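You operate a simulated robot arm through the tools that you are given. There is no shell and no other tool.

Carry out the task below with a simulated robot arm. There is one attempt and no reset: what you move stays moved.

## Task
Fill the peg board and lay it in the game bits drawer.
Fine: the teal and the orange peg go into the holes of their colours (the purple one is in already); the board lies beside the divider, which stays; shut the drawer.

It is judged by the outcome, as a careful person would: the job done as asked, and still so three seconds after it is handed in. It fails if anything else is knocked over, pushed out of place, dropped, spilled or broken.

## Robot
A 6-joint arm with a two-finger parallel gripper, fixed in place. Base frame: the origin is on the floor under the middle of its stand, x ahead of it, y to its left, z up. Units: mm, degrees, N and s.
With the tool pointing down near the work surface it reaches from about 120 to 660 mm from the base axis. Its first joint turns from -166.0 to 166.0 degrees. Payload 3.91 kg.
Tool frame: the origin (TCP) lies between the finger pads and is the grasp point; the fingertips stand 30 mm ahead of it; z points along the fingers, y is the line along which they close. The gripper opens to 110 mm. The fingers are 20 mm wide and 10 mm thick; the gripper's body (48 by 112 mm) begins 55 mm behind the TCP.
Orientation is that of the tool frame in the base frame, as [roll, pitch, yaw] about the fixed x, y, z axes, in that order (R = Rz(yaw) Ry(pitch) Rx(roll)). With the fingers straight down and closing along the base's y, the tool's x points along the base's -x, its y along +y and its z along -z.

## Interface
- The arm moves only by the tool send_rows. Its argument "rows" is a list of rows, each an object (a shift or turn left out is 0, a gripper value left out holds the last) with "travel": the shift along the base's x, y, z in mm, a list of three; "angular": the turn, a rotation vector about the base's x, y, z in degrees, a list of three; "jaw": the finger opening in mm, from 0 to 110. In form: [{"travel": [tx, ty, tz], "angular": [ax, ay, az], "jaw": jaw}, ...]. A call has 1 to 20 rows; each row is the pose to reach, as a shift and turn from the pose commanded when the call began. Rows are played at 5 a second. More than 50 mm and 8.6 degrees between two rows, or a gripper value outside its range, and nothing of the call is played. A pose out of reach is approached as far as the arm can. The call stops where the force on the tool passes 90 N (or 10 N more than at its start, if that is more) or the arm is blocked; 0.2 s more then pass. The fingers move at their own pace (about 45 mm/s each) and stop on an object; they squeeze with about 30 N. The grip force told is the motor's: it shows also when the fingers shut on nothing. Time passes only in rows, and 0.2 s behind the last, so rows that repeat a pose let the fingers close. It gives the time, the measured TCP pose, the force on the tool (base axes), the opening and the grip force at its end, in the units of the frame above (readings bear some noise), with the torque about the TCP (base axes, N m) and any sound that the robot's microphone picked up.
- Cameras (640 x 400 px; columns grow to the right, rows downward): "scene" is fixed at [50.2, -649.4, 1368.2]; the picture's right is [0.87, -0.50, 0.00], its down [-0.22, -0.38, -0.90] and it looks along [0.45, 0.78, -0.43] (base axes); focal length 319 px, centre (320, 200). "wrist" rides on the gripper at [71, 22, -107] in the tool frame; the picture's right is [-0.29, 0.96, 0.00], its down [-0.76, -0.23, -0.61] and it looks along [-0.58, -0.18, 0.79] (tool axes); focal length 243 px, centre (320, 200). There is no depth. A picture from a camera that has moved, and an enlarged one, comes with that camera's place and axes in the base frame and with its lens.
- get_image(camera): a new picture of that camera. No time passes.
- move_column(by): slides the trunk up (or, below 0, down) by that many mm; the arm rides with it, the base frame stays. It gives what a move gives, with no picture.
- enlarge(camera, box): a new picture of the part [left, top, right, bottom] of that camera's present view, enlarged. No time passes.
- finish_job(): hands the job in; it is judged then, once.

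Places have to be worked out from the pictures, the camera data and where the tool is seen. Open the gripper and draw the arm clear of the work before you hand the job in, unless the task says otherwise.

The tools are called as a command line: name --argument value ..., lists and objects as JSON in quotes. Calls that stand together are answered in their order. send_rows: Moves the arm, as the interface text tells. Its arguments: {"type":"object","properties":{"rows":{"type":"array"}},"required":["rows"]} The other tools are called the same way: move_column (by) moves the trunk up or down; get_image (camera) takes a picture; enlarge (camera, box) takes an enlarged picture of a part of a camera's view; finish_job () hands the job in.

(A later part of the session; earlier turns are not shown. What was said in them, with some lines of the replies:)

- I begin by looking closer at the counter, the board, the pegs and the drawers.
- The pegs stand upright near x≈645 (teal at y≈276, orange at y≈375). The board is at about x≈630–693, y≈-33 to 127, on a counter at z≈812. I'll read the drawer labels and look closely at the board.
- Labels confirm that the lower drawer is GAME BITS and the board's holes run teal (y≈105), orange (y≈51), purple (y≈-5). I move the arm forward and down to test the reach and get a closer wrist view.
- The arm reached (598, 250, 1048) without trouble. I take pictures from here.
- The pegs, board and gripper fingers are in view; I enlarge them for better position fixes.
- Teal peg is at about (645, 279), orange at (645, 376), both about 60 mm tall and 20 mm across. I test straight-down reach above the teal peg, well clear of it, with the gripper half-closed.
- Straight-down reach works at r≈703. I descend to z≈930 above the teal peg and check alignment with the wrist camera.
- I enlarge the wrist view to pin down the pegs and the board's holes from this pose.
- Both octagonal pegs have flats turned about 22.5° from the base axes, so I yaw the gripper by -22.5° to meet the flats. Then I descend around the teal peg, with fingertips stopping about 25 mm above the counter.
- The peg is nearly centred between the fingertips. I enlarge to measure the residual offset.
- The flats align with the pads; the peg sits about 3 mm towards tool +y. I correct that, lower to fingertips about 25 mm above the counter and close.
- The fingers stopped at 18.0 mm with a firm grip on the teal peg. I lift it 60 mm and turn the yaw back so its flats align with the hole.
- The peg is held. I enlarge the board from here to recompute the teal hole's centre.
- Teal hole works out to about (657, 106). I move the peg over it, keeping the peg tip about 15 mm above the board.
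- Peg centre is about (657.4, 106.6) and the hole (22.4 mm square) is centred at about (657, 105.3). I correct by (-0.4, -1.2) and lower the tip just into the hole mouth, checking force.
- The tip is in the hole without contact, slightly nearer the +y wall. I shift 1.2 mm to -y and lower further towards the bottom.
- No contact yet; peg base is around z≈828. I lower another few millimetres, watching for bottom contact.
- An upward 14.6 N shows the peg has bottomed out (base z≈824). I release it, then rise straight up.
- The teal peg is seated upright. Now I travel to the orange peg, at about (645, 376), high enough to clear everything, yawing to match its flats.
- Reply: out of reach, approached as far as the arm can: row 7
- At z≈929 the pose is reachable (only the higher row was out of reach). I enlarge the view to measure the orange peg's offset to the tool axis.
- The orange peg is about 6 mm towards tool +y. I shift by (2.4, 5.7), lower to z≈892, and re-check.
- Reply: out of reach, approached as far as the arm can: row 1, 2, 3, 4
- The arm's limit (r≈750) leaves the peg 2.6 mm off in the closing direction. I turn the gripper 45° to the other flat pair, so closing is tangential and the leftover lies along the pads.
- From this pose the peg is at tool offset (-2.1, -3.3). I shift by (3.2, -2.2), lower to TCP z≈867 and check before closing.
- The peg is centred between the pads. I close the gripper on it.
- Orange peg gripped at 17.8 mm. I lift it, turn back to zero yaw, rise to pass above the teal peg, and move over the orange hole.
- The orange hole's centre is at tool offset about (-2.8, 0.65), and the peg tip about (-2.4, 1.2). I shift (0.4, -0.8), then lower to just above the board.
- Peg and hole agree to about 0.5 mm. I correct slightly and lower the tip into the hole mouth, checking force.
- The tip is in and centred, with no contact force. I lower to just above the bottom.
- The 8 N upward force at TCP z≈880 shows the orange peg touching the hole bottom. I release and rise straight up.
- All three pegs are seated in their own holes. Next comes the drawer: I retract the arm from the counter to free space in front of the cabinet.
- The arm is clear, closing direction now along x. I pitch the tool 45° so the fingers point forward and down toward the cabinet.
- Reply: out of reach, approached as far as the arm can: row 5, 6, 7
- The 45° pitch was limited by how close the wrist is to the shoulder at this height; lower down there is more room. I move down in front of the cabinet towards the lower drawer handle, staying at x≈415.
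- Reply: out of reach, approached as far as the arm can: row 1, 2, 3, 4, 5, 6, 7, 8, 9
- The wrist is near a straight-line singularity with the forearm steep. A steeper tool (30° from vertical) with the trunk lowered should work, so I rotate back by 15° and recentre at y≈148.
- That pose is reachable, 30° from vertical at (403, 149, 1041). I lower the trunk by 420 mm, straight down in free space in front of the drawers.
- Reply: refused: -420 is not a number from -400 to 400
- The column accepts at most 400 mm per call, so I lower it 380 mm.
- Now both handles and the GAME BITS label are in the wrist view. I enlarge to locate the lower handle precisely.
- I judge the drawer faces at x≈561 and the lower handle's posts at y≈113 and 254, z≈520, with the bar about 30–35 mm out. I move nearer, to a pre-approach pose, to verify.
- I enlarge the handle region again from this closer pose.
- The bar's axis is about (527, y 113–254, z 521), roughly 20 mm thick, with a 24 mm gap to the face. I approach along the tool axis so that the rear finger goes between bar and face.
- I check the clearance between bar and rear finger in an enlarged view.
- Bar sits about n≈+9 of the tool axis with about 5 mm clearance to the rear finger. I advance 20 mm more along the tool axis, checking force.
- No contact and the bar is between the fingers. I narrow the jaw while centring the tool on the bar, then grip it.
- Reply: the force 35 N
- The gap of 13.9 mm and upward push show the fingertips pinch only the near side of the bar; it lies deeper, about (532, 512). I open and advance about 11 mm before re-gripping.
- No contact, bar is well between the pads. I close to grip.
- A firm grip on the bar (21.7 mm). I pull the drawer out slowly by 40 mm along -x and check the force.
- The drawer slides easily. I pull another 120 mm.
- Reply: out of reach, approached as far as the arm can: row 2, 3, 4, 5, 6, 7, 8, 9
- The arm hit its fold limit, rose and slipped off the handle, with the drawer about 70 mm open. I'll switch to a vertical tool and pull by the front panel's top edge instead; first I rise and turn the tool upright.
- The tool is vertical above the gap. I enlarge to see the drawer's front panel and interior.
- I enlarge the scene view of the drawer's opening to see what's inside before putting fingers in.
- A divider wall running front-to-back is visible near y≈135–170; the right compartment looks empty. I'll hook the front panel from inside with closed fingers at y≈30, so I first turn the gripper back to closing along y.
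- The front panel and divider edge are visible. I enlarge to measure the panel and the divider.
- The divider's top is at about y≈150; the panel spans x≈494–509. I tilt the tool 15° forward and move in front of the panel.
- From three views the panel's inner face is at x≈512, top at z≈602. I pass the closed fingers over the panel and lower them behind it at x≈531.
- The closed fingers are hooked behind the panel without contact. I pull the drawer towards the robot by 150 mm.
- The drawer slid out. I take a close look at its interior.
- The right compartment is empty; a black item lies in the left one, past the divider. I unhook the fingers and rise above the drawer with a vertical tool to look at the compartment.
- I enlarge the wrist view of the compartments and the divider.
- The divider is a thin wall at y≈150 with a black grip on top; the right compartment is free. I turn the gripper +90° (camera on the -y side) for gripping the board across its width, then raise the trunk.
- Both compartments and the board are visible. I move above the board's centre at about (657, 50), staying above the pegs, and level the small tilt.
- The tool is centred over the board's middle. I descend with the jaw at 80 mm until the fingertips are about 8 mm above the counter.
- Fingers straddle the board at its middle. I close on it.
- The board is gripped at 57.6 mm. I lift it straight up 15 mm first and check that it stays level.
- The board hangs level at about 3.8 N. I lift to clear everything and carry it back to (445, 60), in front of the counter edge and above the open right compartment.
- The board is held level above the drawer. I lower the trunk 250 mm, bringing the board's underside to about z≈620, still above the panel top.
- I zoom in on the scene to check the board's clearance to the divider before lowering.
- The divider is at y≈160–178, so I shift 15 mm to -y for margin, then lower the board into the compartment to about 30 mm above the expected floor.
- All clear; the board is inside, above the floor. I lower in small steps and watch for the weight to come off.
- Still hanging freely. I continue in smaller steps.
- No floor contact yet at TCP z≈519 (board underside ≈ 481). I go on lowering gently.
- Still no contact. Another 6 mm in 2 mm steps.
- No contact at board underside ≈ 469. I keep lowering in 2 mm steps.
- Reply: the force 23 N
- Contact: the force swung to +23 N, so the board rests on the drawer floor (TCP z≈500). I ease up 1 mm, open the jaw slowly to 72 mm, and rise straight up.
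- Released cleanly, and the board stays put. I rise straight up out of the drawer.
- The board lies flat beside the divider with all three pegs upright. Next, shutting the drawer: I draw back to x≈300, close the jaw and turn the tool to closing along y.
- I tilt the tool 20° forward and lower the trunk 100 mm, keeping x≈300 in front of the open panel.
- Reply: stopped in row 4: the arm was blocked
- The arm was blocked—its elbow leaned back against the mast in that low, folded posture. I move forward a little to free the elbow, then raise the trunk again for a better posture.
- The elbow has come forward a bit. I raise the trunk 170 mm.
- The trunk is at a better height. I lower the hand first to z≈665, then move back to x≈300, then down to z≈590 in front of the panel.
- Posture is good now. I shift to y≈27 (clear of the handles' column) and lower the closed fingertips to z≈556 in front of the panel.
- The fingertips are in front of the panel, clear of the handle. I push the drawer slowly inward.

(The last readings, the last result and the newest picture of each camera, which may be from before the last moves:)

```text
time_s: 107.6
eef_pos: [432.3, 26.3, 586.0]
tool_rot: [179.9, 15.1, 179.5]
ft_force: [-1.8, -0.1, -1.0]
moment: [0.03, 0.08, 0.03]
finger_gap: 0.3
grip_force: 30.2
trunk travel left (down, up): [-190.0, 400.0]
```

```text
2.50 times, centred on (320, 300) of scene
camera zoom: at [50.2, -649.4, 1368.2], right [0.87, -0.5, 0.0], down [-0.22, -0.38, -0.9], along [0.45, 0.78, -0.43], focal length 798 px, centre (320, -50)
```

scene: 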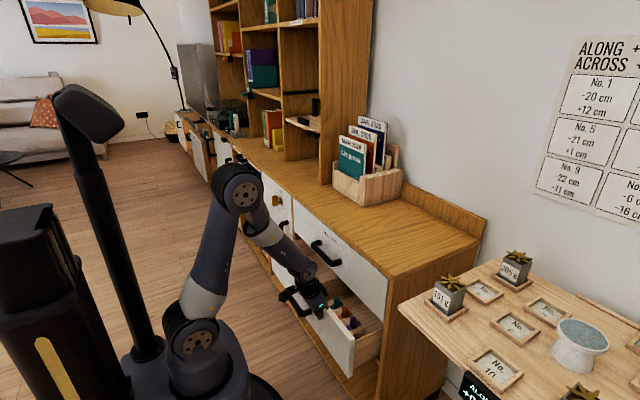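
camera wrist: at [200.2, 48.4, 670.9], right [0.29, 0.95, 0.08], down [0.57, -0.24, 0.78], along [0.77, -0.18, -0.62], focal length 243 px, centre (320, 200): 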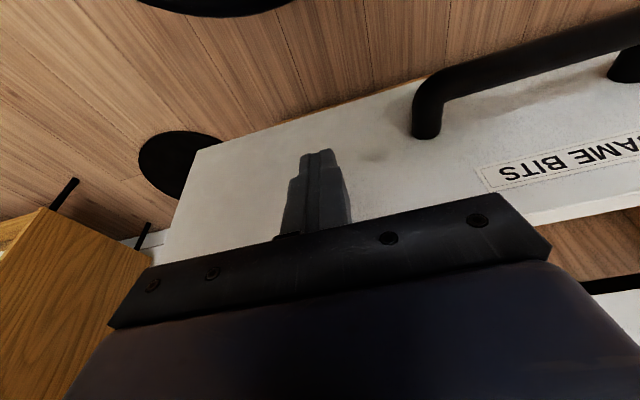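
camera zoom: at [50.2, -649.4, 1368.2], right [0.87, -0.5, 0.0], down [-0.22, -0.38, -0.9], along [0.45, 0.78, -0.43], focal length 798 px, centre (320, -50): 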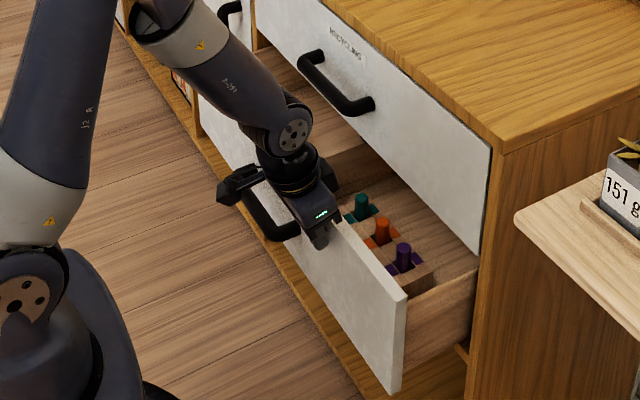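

The drawer is about half shut, and the board is riding along unmoved. I push on, increasing the tilt to keep the gripper body clear of the upper drawer.

send_rows --rows '[{"travel": [5, 0, 0]}, {"travel": [12, 0, 0]}, {"travel": [20, 0, 0]}, {"travel": [28, 0, 0]}, {"travel": [36, 0, 0]}, {"travel": [43, 0, 0]}, {"travel": [50, 0, 0], "angular": [0, -2, 0]}, {"travel": [56, 0, 0], "angular": [0, -4, 0]}, {"travel": [62, 0, 0], "angular": [0, -6, 0]}, {"travel": [66, 0, 0], "angular": [0, -8, 0]}, {"travel": [68, 0, 0], "angular": [0, -10, 0]}, {"travel": [68, 0, 0], "angular": [0, -10, 0]}]'

enlarge --camera "scene" --box '[240, 220, 400, 380]'

get_image --camera "wrist"

```text
time_s: 110.2
eef_pos: [500.6, 25.7, 585.4]
tool_rot: [179.9, 25.2, 179.6]
ft_force: [-2.4, -0.3, -1.0]
moment: [-0.03, 0.04, 0.01]
finger_gap: 0.2
grip_force: 29.3
trunk travel left (down, up): [-190.0, 400.0]
```

```text
2.50 times, centred on (320, 300) of scene
camera zoom: at [50.2, -649.4, 1368.2], right [0.87, -0.5, 0.0], down [-0.22, -0.38, -0.9], along [0.45, 0.78, -0.43], focal length 798 px, centre (320, -50)
```

zoom: 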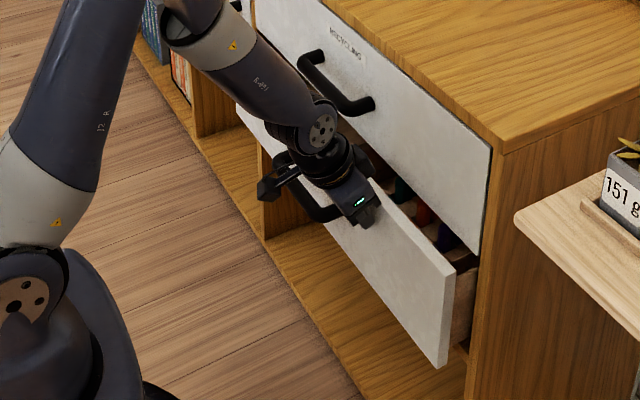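

```text
taken
camera wrist: at [389.9, 47.8, 653.5], right [0.27, 0.95, 0.13], down [0.43, -0.24, 0.87], along [0.86, -0.18, -0.47], focal length 243 px, centre (320, 200)
```

wrist: 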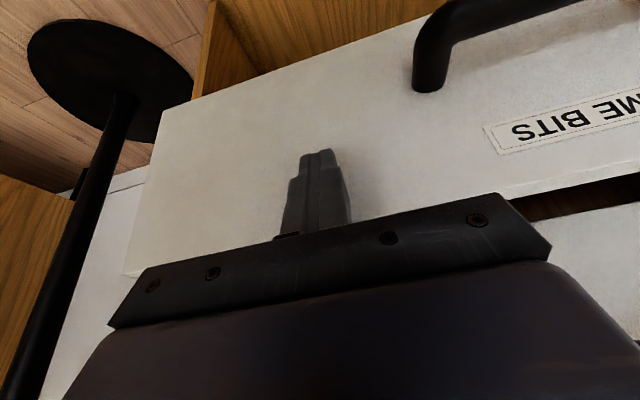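

About 45 mm remain. I push on gently, slowing down before the stop.

send_rows --rows '[{"travel": [4, 0, 0]}, {"travel": [10, 0, 0]}, {"travel": [16, 0, 0]}, {"travel": [22, 0, 0]}, {"travel": [28, 0, 0]}, {"travel": [32, 0, 0]}, {"travel": [35, 0, 0]}, {"travel": [37, 0, 0]}, {"travel": [37, 0, 0]}]'

enlarge --camera "scene" --box '[240, 220, 400, 380]'

```text
time_s: 112.2
eef_pos: [537.8, 26.7, 586.7]
tool_rot: [179.8, 25.1, 179.5]
ft_force: [-2.8, -1.4, 0.6]
moment: [-0.04, 0.08, -0.05]
finger_gap: 0.1
grip_force: 30.5
trunk travel left (down, up): [-190.0, 400.0]
```

```text
2.50 times, centred on (320, 300) of scene
camera zoom: at [50.2, -649.4, 1368.2], right [0.87, -0.5, 0.0], down [-0.22, -0.38, -0.9], along [0.45, 0.78, -0.43], focal length 798 px, centre (320, -50)
```

zoom: 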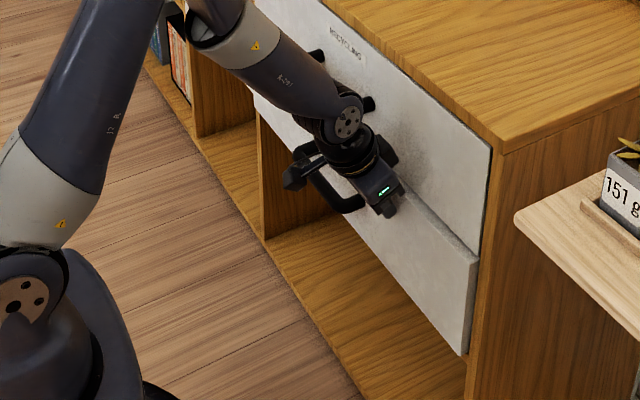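

Only a few millimetres remain. I push in 2 mm steps until resistance shows that it's shut.

send_rows --rows '[{"travel": [2, 0, 0]}, {"travel": [4, 0, 0]}, {"travel": [5, 0, 0]}, {"travel": [6, 0, 0]}, {"travel": [6, 0, 0]}]'

enlarge --camera "scene" --box '[300, 240, 400, 340]'

```text
time_s: 113.4
eef_pos: [543.6, 27.6, 586.4]
tool_rot: [179.8, 25.1, 179.4]
ft_force: [-2.7, -1.3, -2.2]
moment: [0.02, 0.08, -0.01]
finger_gap: 0.0
grip_force: 30.3
trunk travel left (down, up): [-190.0, 400.0]
```

```text
4.00 times, centred on (350, 290) of scene
camera zoom: at [50.2, -649.4, 1368.2], right [0.87, -0.5, 0.0], down [-0.22, -0.38, -0.9], along [0.45, 0.78, -0.43], focal length 1276 px, centre (200, -160)
```

zoom: 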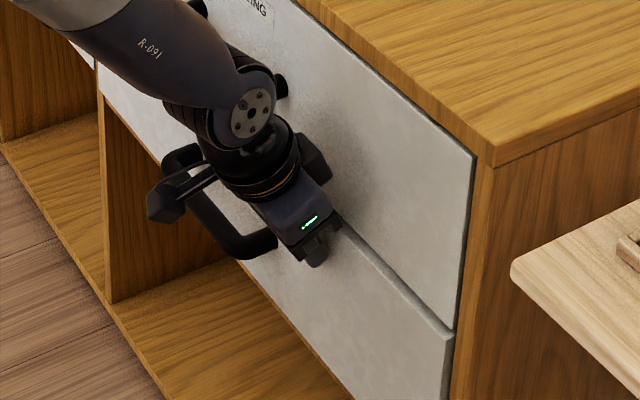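

The panel still stands a few millimetres proud of the upper one. I continue in 1–2 mm steps.

send_rows --rows '[{"travel": [1.5, 0, 0]}, {"travel": [3, 0, 0]}, {"travel": [4, 0, 0]}, {"travel": [5, 0, 0]}, {"travel": [5, 0, 0]}]'

enlarge --camera "scene" --box '[300, 240, 400, 340]'

```text
time_s: 114.6
eef_pos: [548.0, 25.4, 586.0]
tool_rot: [179.8, 25.1, 179.5]
ft_force: [-4.0, 1.1, 1.3]
moment: [0.04, 0.07, 0.06]
finger_gap: 0.1
grip_force: 29.7
trunk travel left (down, up): [-190.0, 400.0]
```

```text
4.00 times, centred on (350, 290) of scene
camera zoom: at [50.2, -649.4, 1368.2], right [0.87, -0.5, 0.0], down [-0.22, -0.38, -0.9], along [0.45, 0.78, -0.43], focal length 1276 px, centre (200, -160)
```

zoom: 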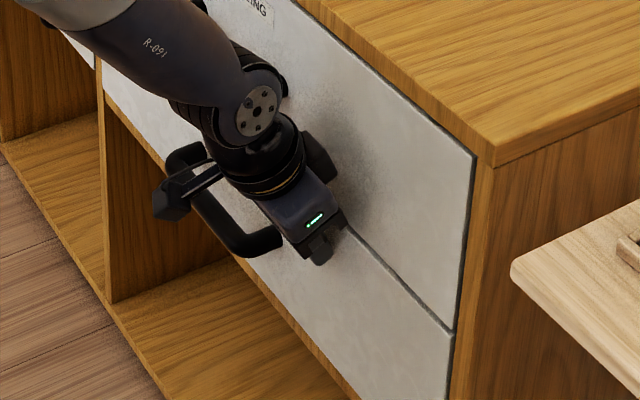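

Now it looks nearly flush. I press on another few millimetres to feel the stop.

send_rows --rows '[{"travel": [1, 0, 0]}, {"travel": [2, 0, 0]}, {"travel": [3, 0, 0]}, {"travel": [3, 0, 0]}]'

enlarge --camera "scene" --box '[300, 240, 400, 340]'

```text
time_s: 115.6
eef_pos: [549.2, 26.0, 586.1]
tool_rot: [179.8, 24.9, 179.5]
ft_force: [-31.6, 1.0, 9.6]
moment: [0.11, 0.54, 0.04]
finger_gap: 0.0
grip_force: 30.4
trunk travel left (down, up): [-190.0, 400.0]
```

```text
4.00 times, centred on (350, 290) of scene
camera zoom: at [50.2, -649.4, 1368.2], right [0.87, -0.5, 0.0], down [-0.22, -0.38, -0.9], along [0.45, 0.78, -0.43], focal length 1276 px, centre (200, -160)
```

zoom: 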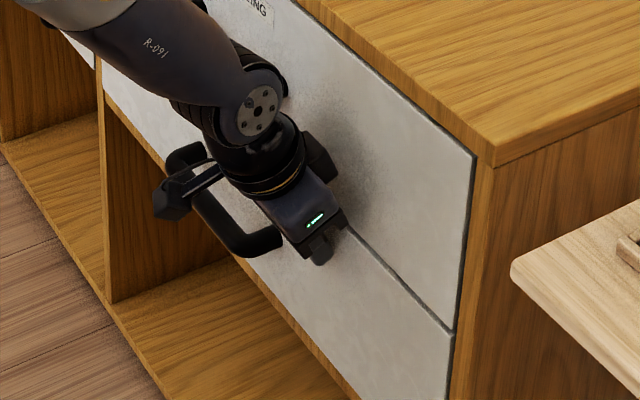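

A 31.6 N reaction shows that the drawer is against its stop and flush. I back off, then rise and draw the arm clear, opening the gripper.

send_rows --rows '[{"travel": [-8, 0, 0]}, {"travel": [-20, 0, 0]}, {"travel": [-45, 0, 0]}, {"travel": [-75, 0, 0], "angular": [0, 5, 0]}, {"travel": [-105, 0, 10], "angular": [0, 12, 0]}, {"travel": [-130, 0, 30], "angular": [0, 18, 0]}, {"travel": [-140, 0, 65], "angular": [0, 25, 0], "jaw": 40}, {"travel": [-140, 0, 105], "angular": [0, 25, 0], "jaw": 80}, {"travel": [-140, 0, 145], "angular": [0, 25, 0], "jaw": 80}, {"travel": [-140, 0, 185], "angular": [0, 25, 0], "jaw": 80}, {"travel": [-140, 0, 225], "angular": [0, 25, 0], "jaw": 80}, {"travel": [-140, 0, 225], "angular": [0, 25, 0], "jaw": 80}]'

get_image --camera "scene"

enlarge --camera "scene" --box '[270, 200, 410, 340]'

```text
time_s: 118.2
eef_pos: [411.3, 27.0, 812.0]
tool_rot: [-180.0, 0.1, 179.5]
ft_force: [0.3, 0.6, 0.0]
moment: [0.0, -0.01, -0.03]
finger_gap: 80.0
grip_force: 0.1
trunk travel left (down, up): [-190.0, 400.0]
```

```text
taken
```

scene: 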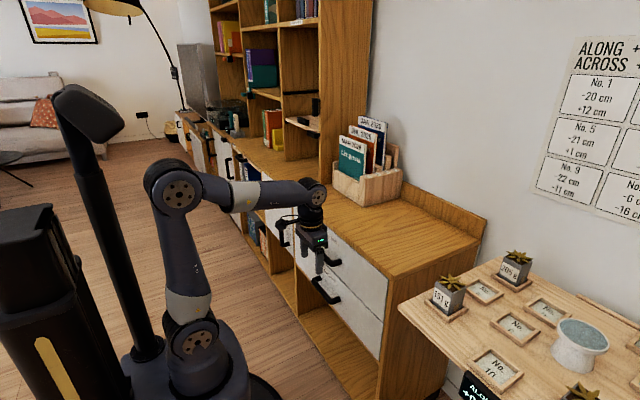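

```text
2.86 times, centred on (340, 270) of scene
camera zoom: at [50.2, -649.4, 1368.2], right [0.87, -0.5, 0.0], down [-0.22, -0.38, -0.9], along [0.45, 0.78, -0.43], focal length 912 px, centre (263, 0)
```

zoom: 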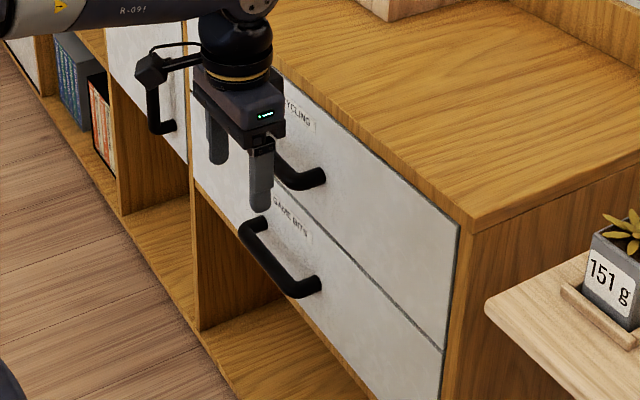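

The drawer is shut and flush. I raise the trunk to draw the arm well clear and inspect the drawer once more.

move_column --by 250

get_image --camera "scene"

enlarge --camera "scene" --box '[270, 200, 410, 340]'

get_image --camera "wrist"

```text
time_s: 120.8
eef_pos: [412.8, 26.4, 1061.2]
tool_rot: [180.0, 0.1, 179.4]
ft_force: [0.8, 0.4, 0.5]
moment: [0.0, 0.04, -0.02]
finger_gap: 80.2
grip_force: 0.0
trunk travel left (down, up): [-440.0, 150.0]
```

```text
taken
```

scene: 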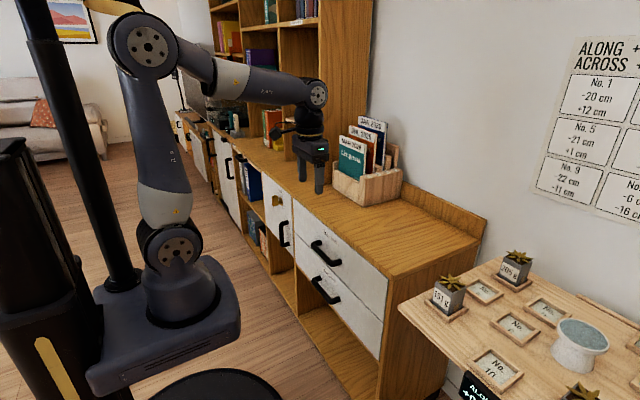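

```text
2.86 times, centred on (340, 270) of scene
camera zoom: at [50.2, -649.4, 1368.2], right [0.87, -0.5, 0.0], down [-0.22, -0.38, -0.9], along [0.45, 0.78, -0.43], focal length 912 px, centre (263, 0)
```

zoom: 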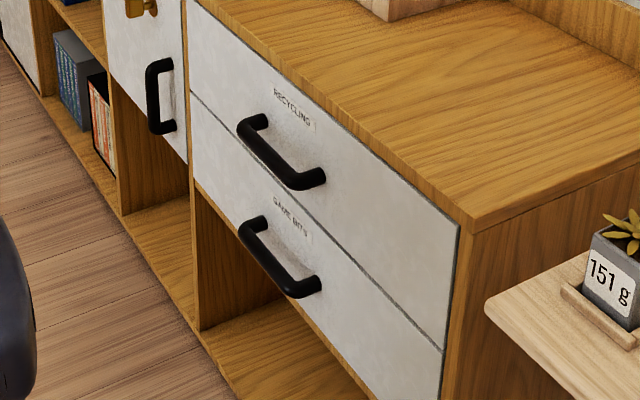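

```text
taken
camera wrist: at [339.3, 48.7, 1169.1], right [0.3, 0.95, 0.0], down [0.76, -0.24, 0.61], along [0.58, -0.18, -0.79], focal length 243 px, centre (320, 200)
```

wrist: 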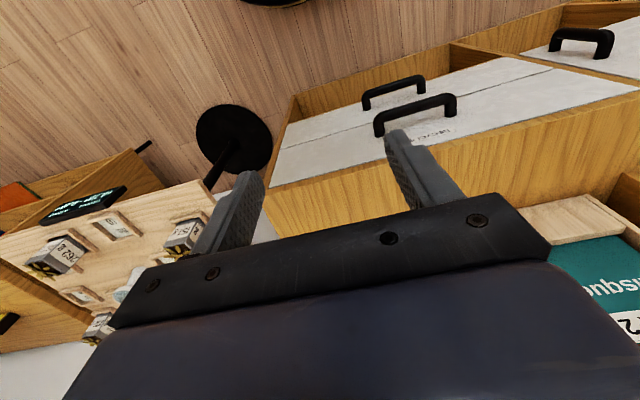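

The GAME BITS drawer is flush with the one above. The counter is clear apart from the untouched calendar box, the arm is well away and the gripper is open, so I hand the job in.

finish_job

```text
The job is handed in.
```

The job is done and handed in. The teal and orange pegs are in the holes of their colours, the board is in the game bits drawer, and the drawer is shut.

- **Pegs:** Both pegs went down until they touched the hole bottoms. All three pegs were upright in the last clear view I had of the board, when the drawer was about half shut.
- **Board:** It lies flat on the drawer floor in the right-hand compartment, roughly 30 to 40 mm from the divider. I did not touch the divider.
- **Drawer:** I pushed it to its stop, and its front is flush with the recycling drawer above. I could not see inside once it was closed.
- **Slips:** The gripper came off the drawer handle once while pulling, so I opened the drawer the rest of the way by its front panel. Later the arm stalled once, probably with its elbow against its own mast. Nothing in the pictures looked moved or damaged by either.

The gripper is open and the arm is raised clear of the cabinet.
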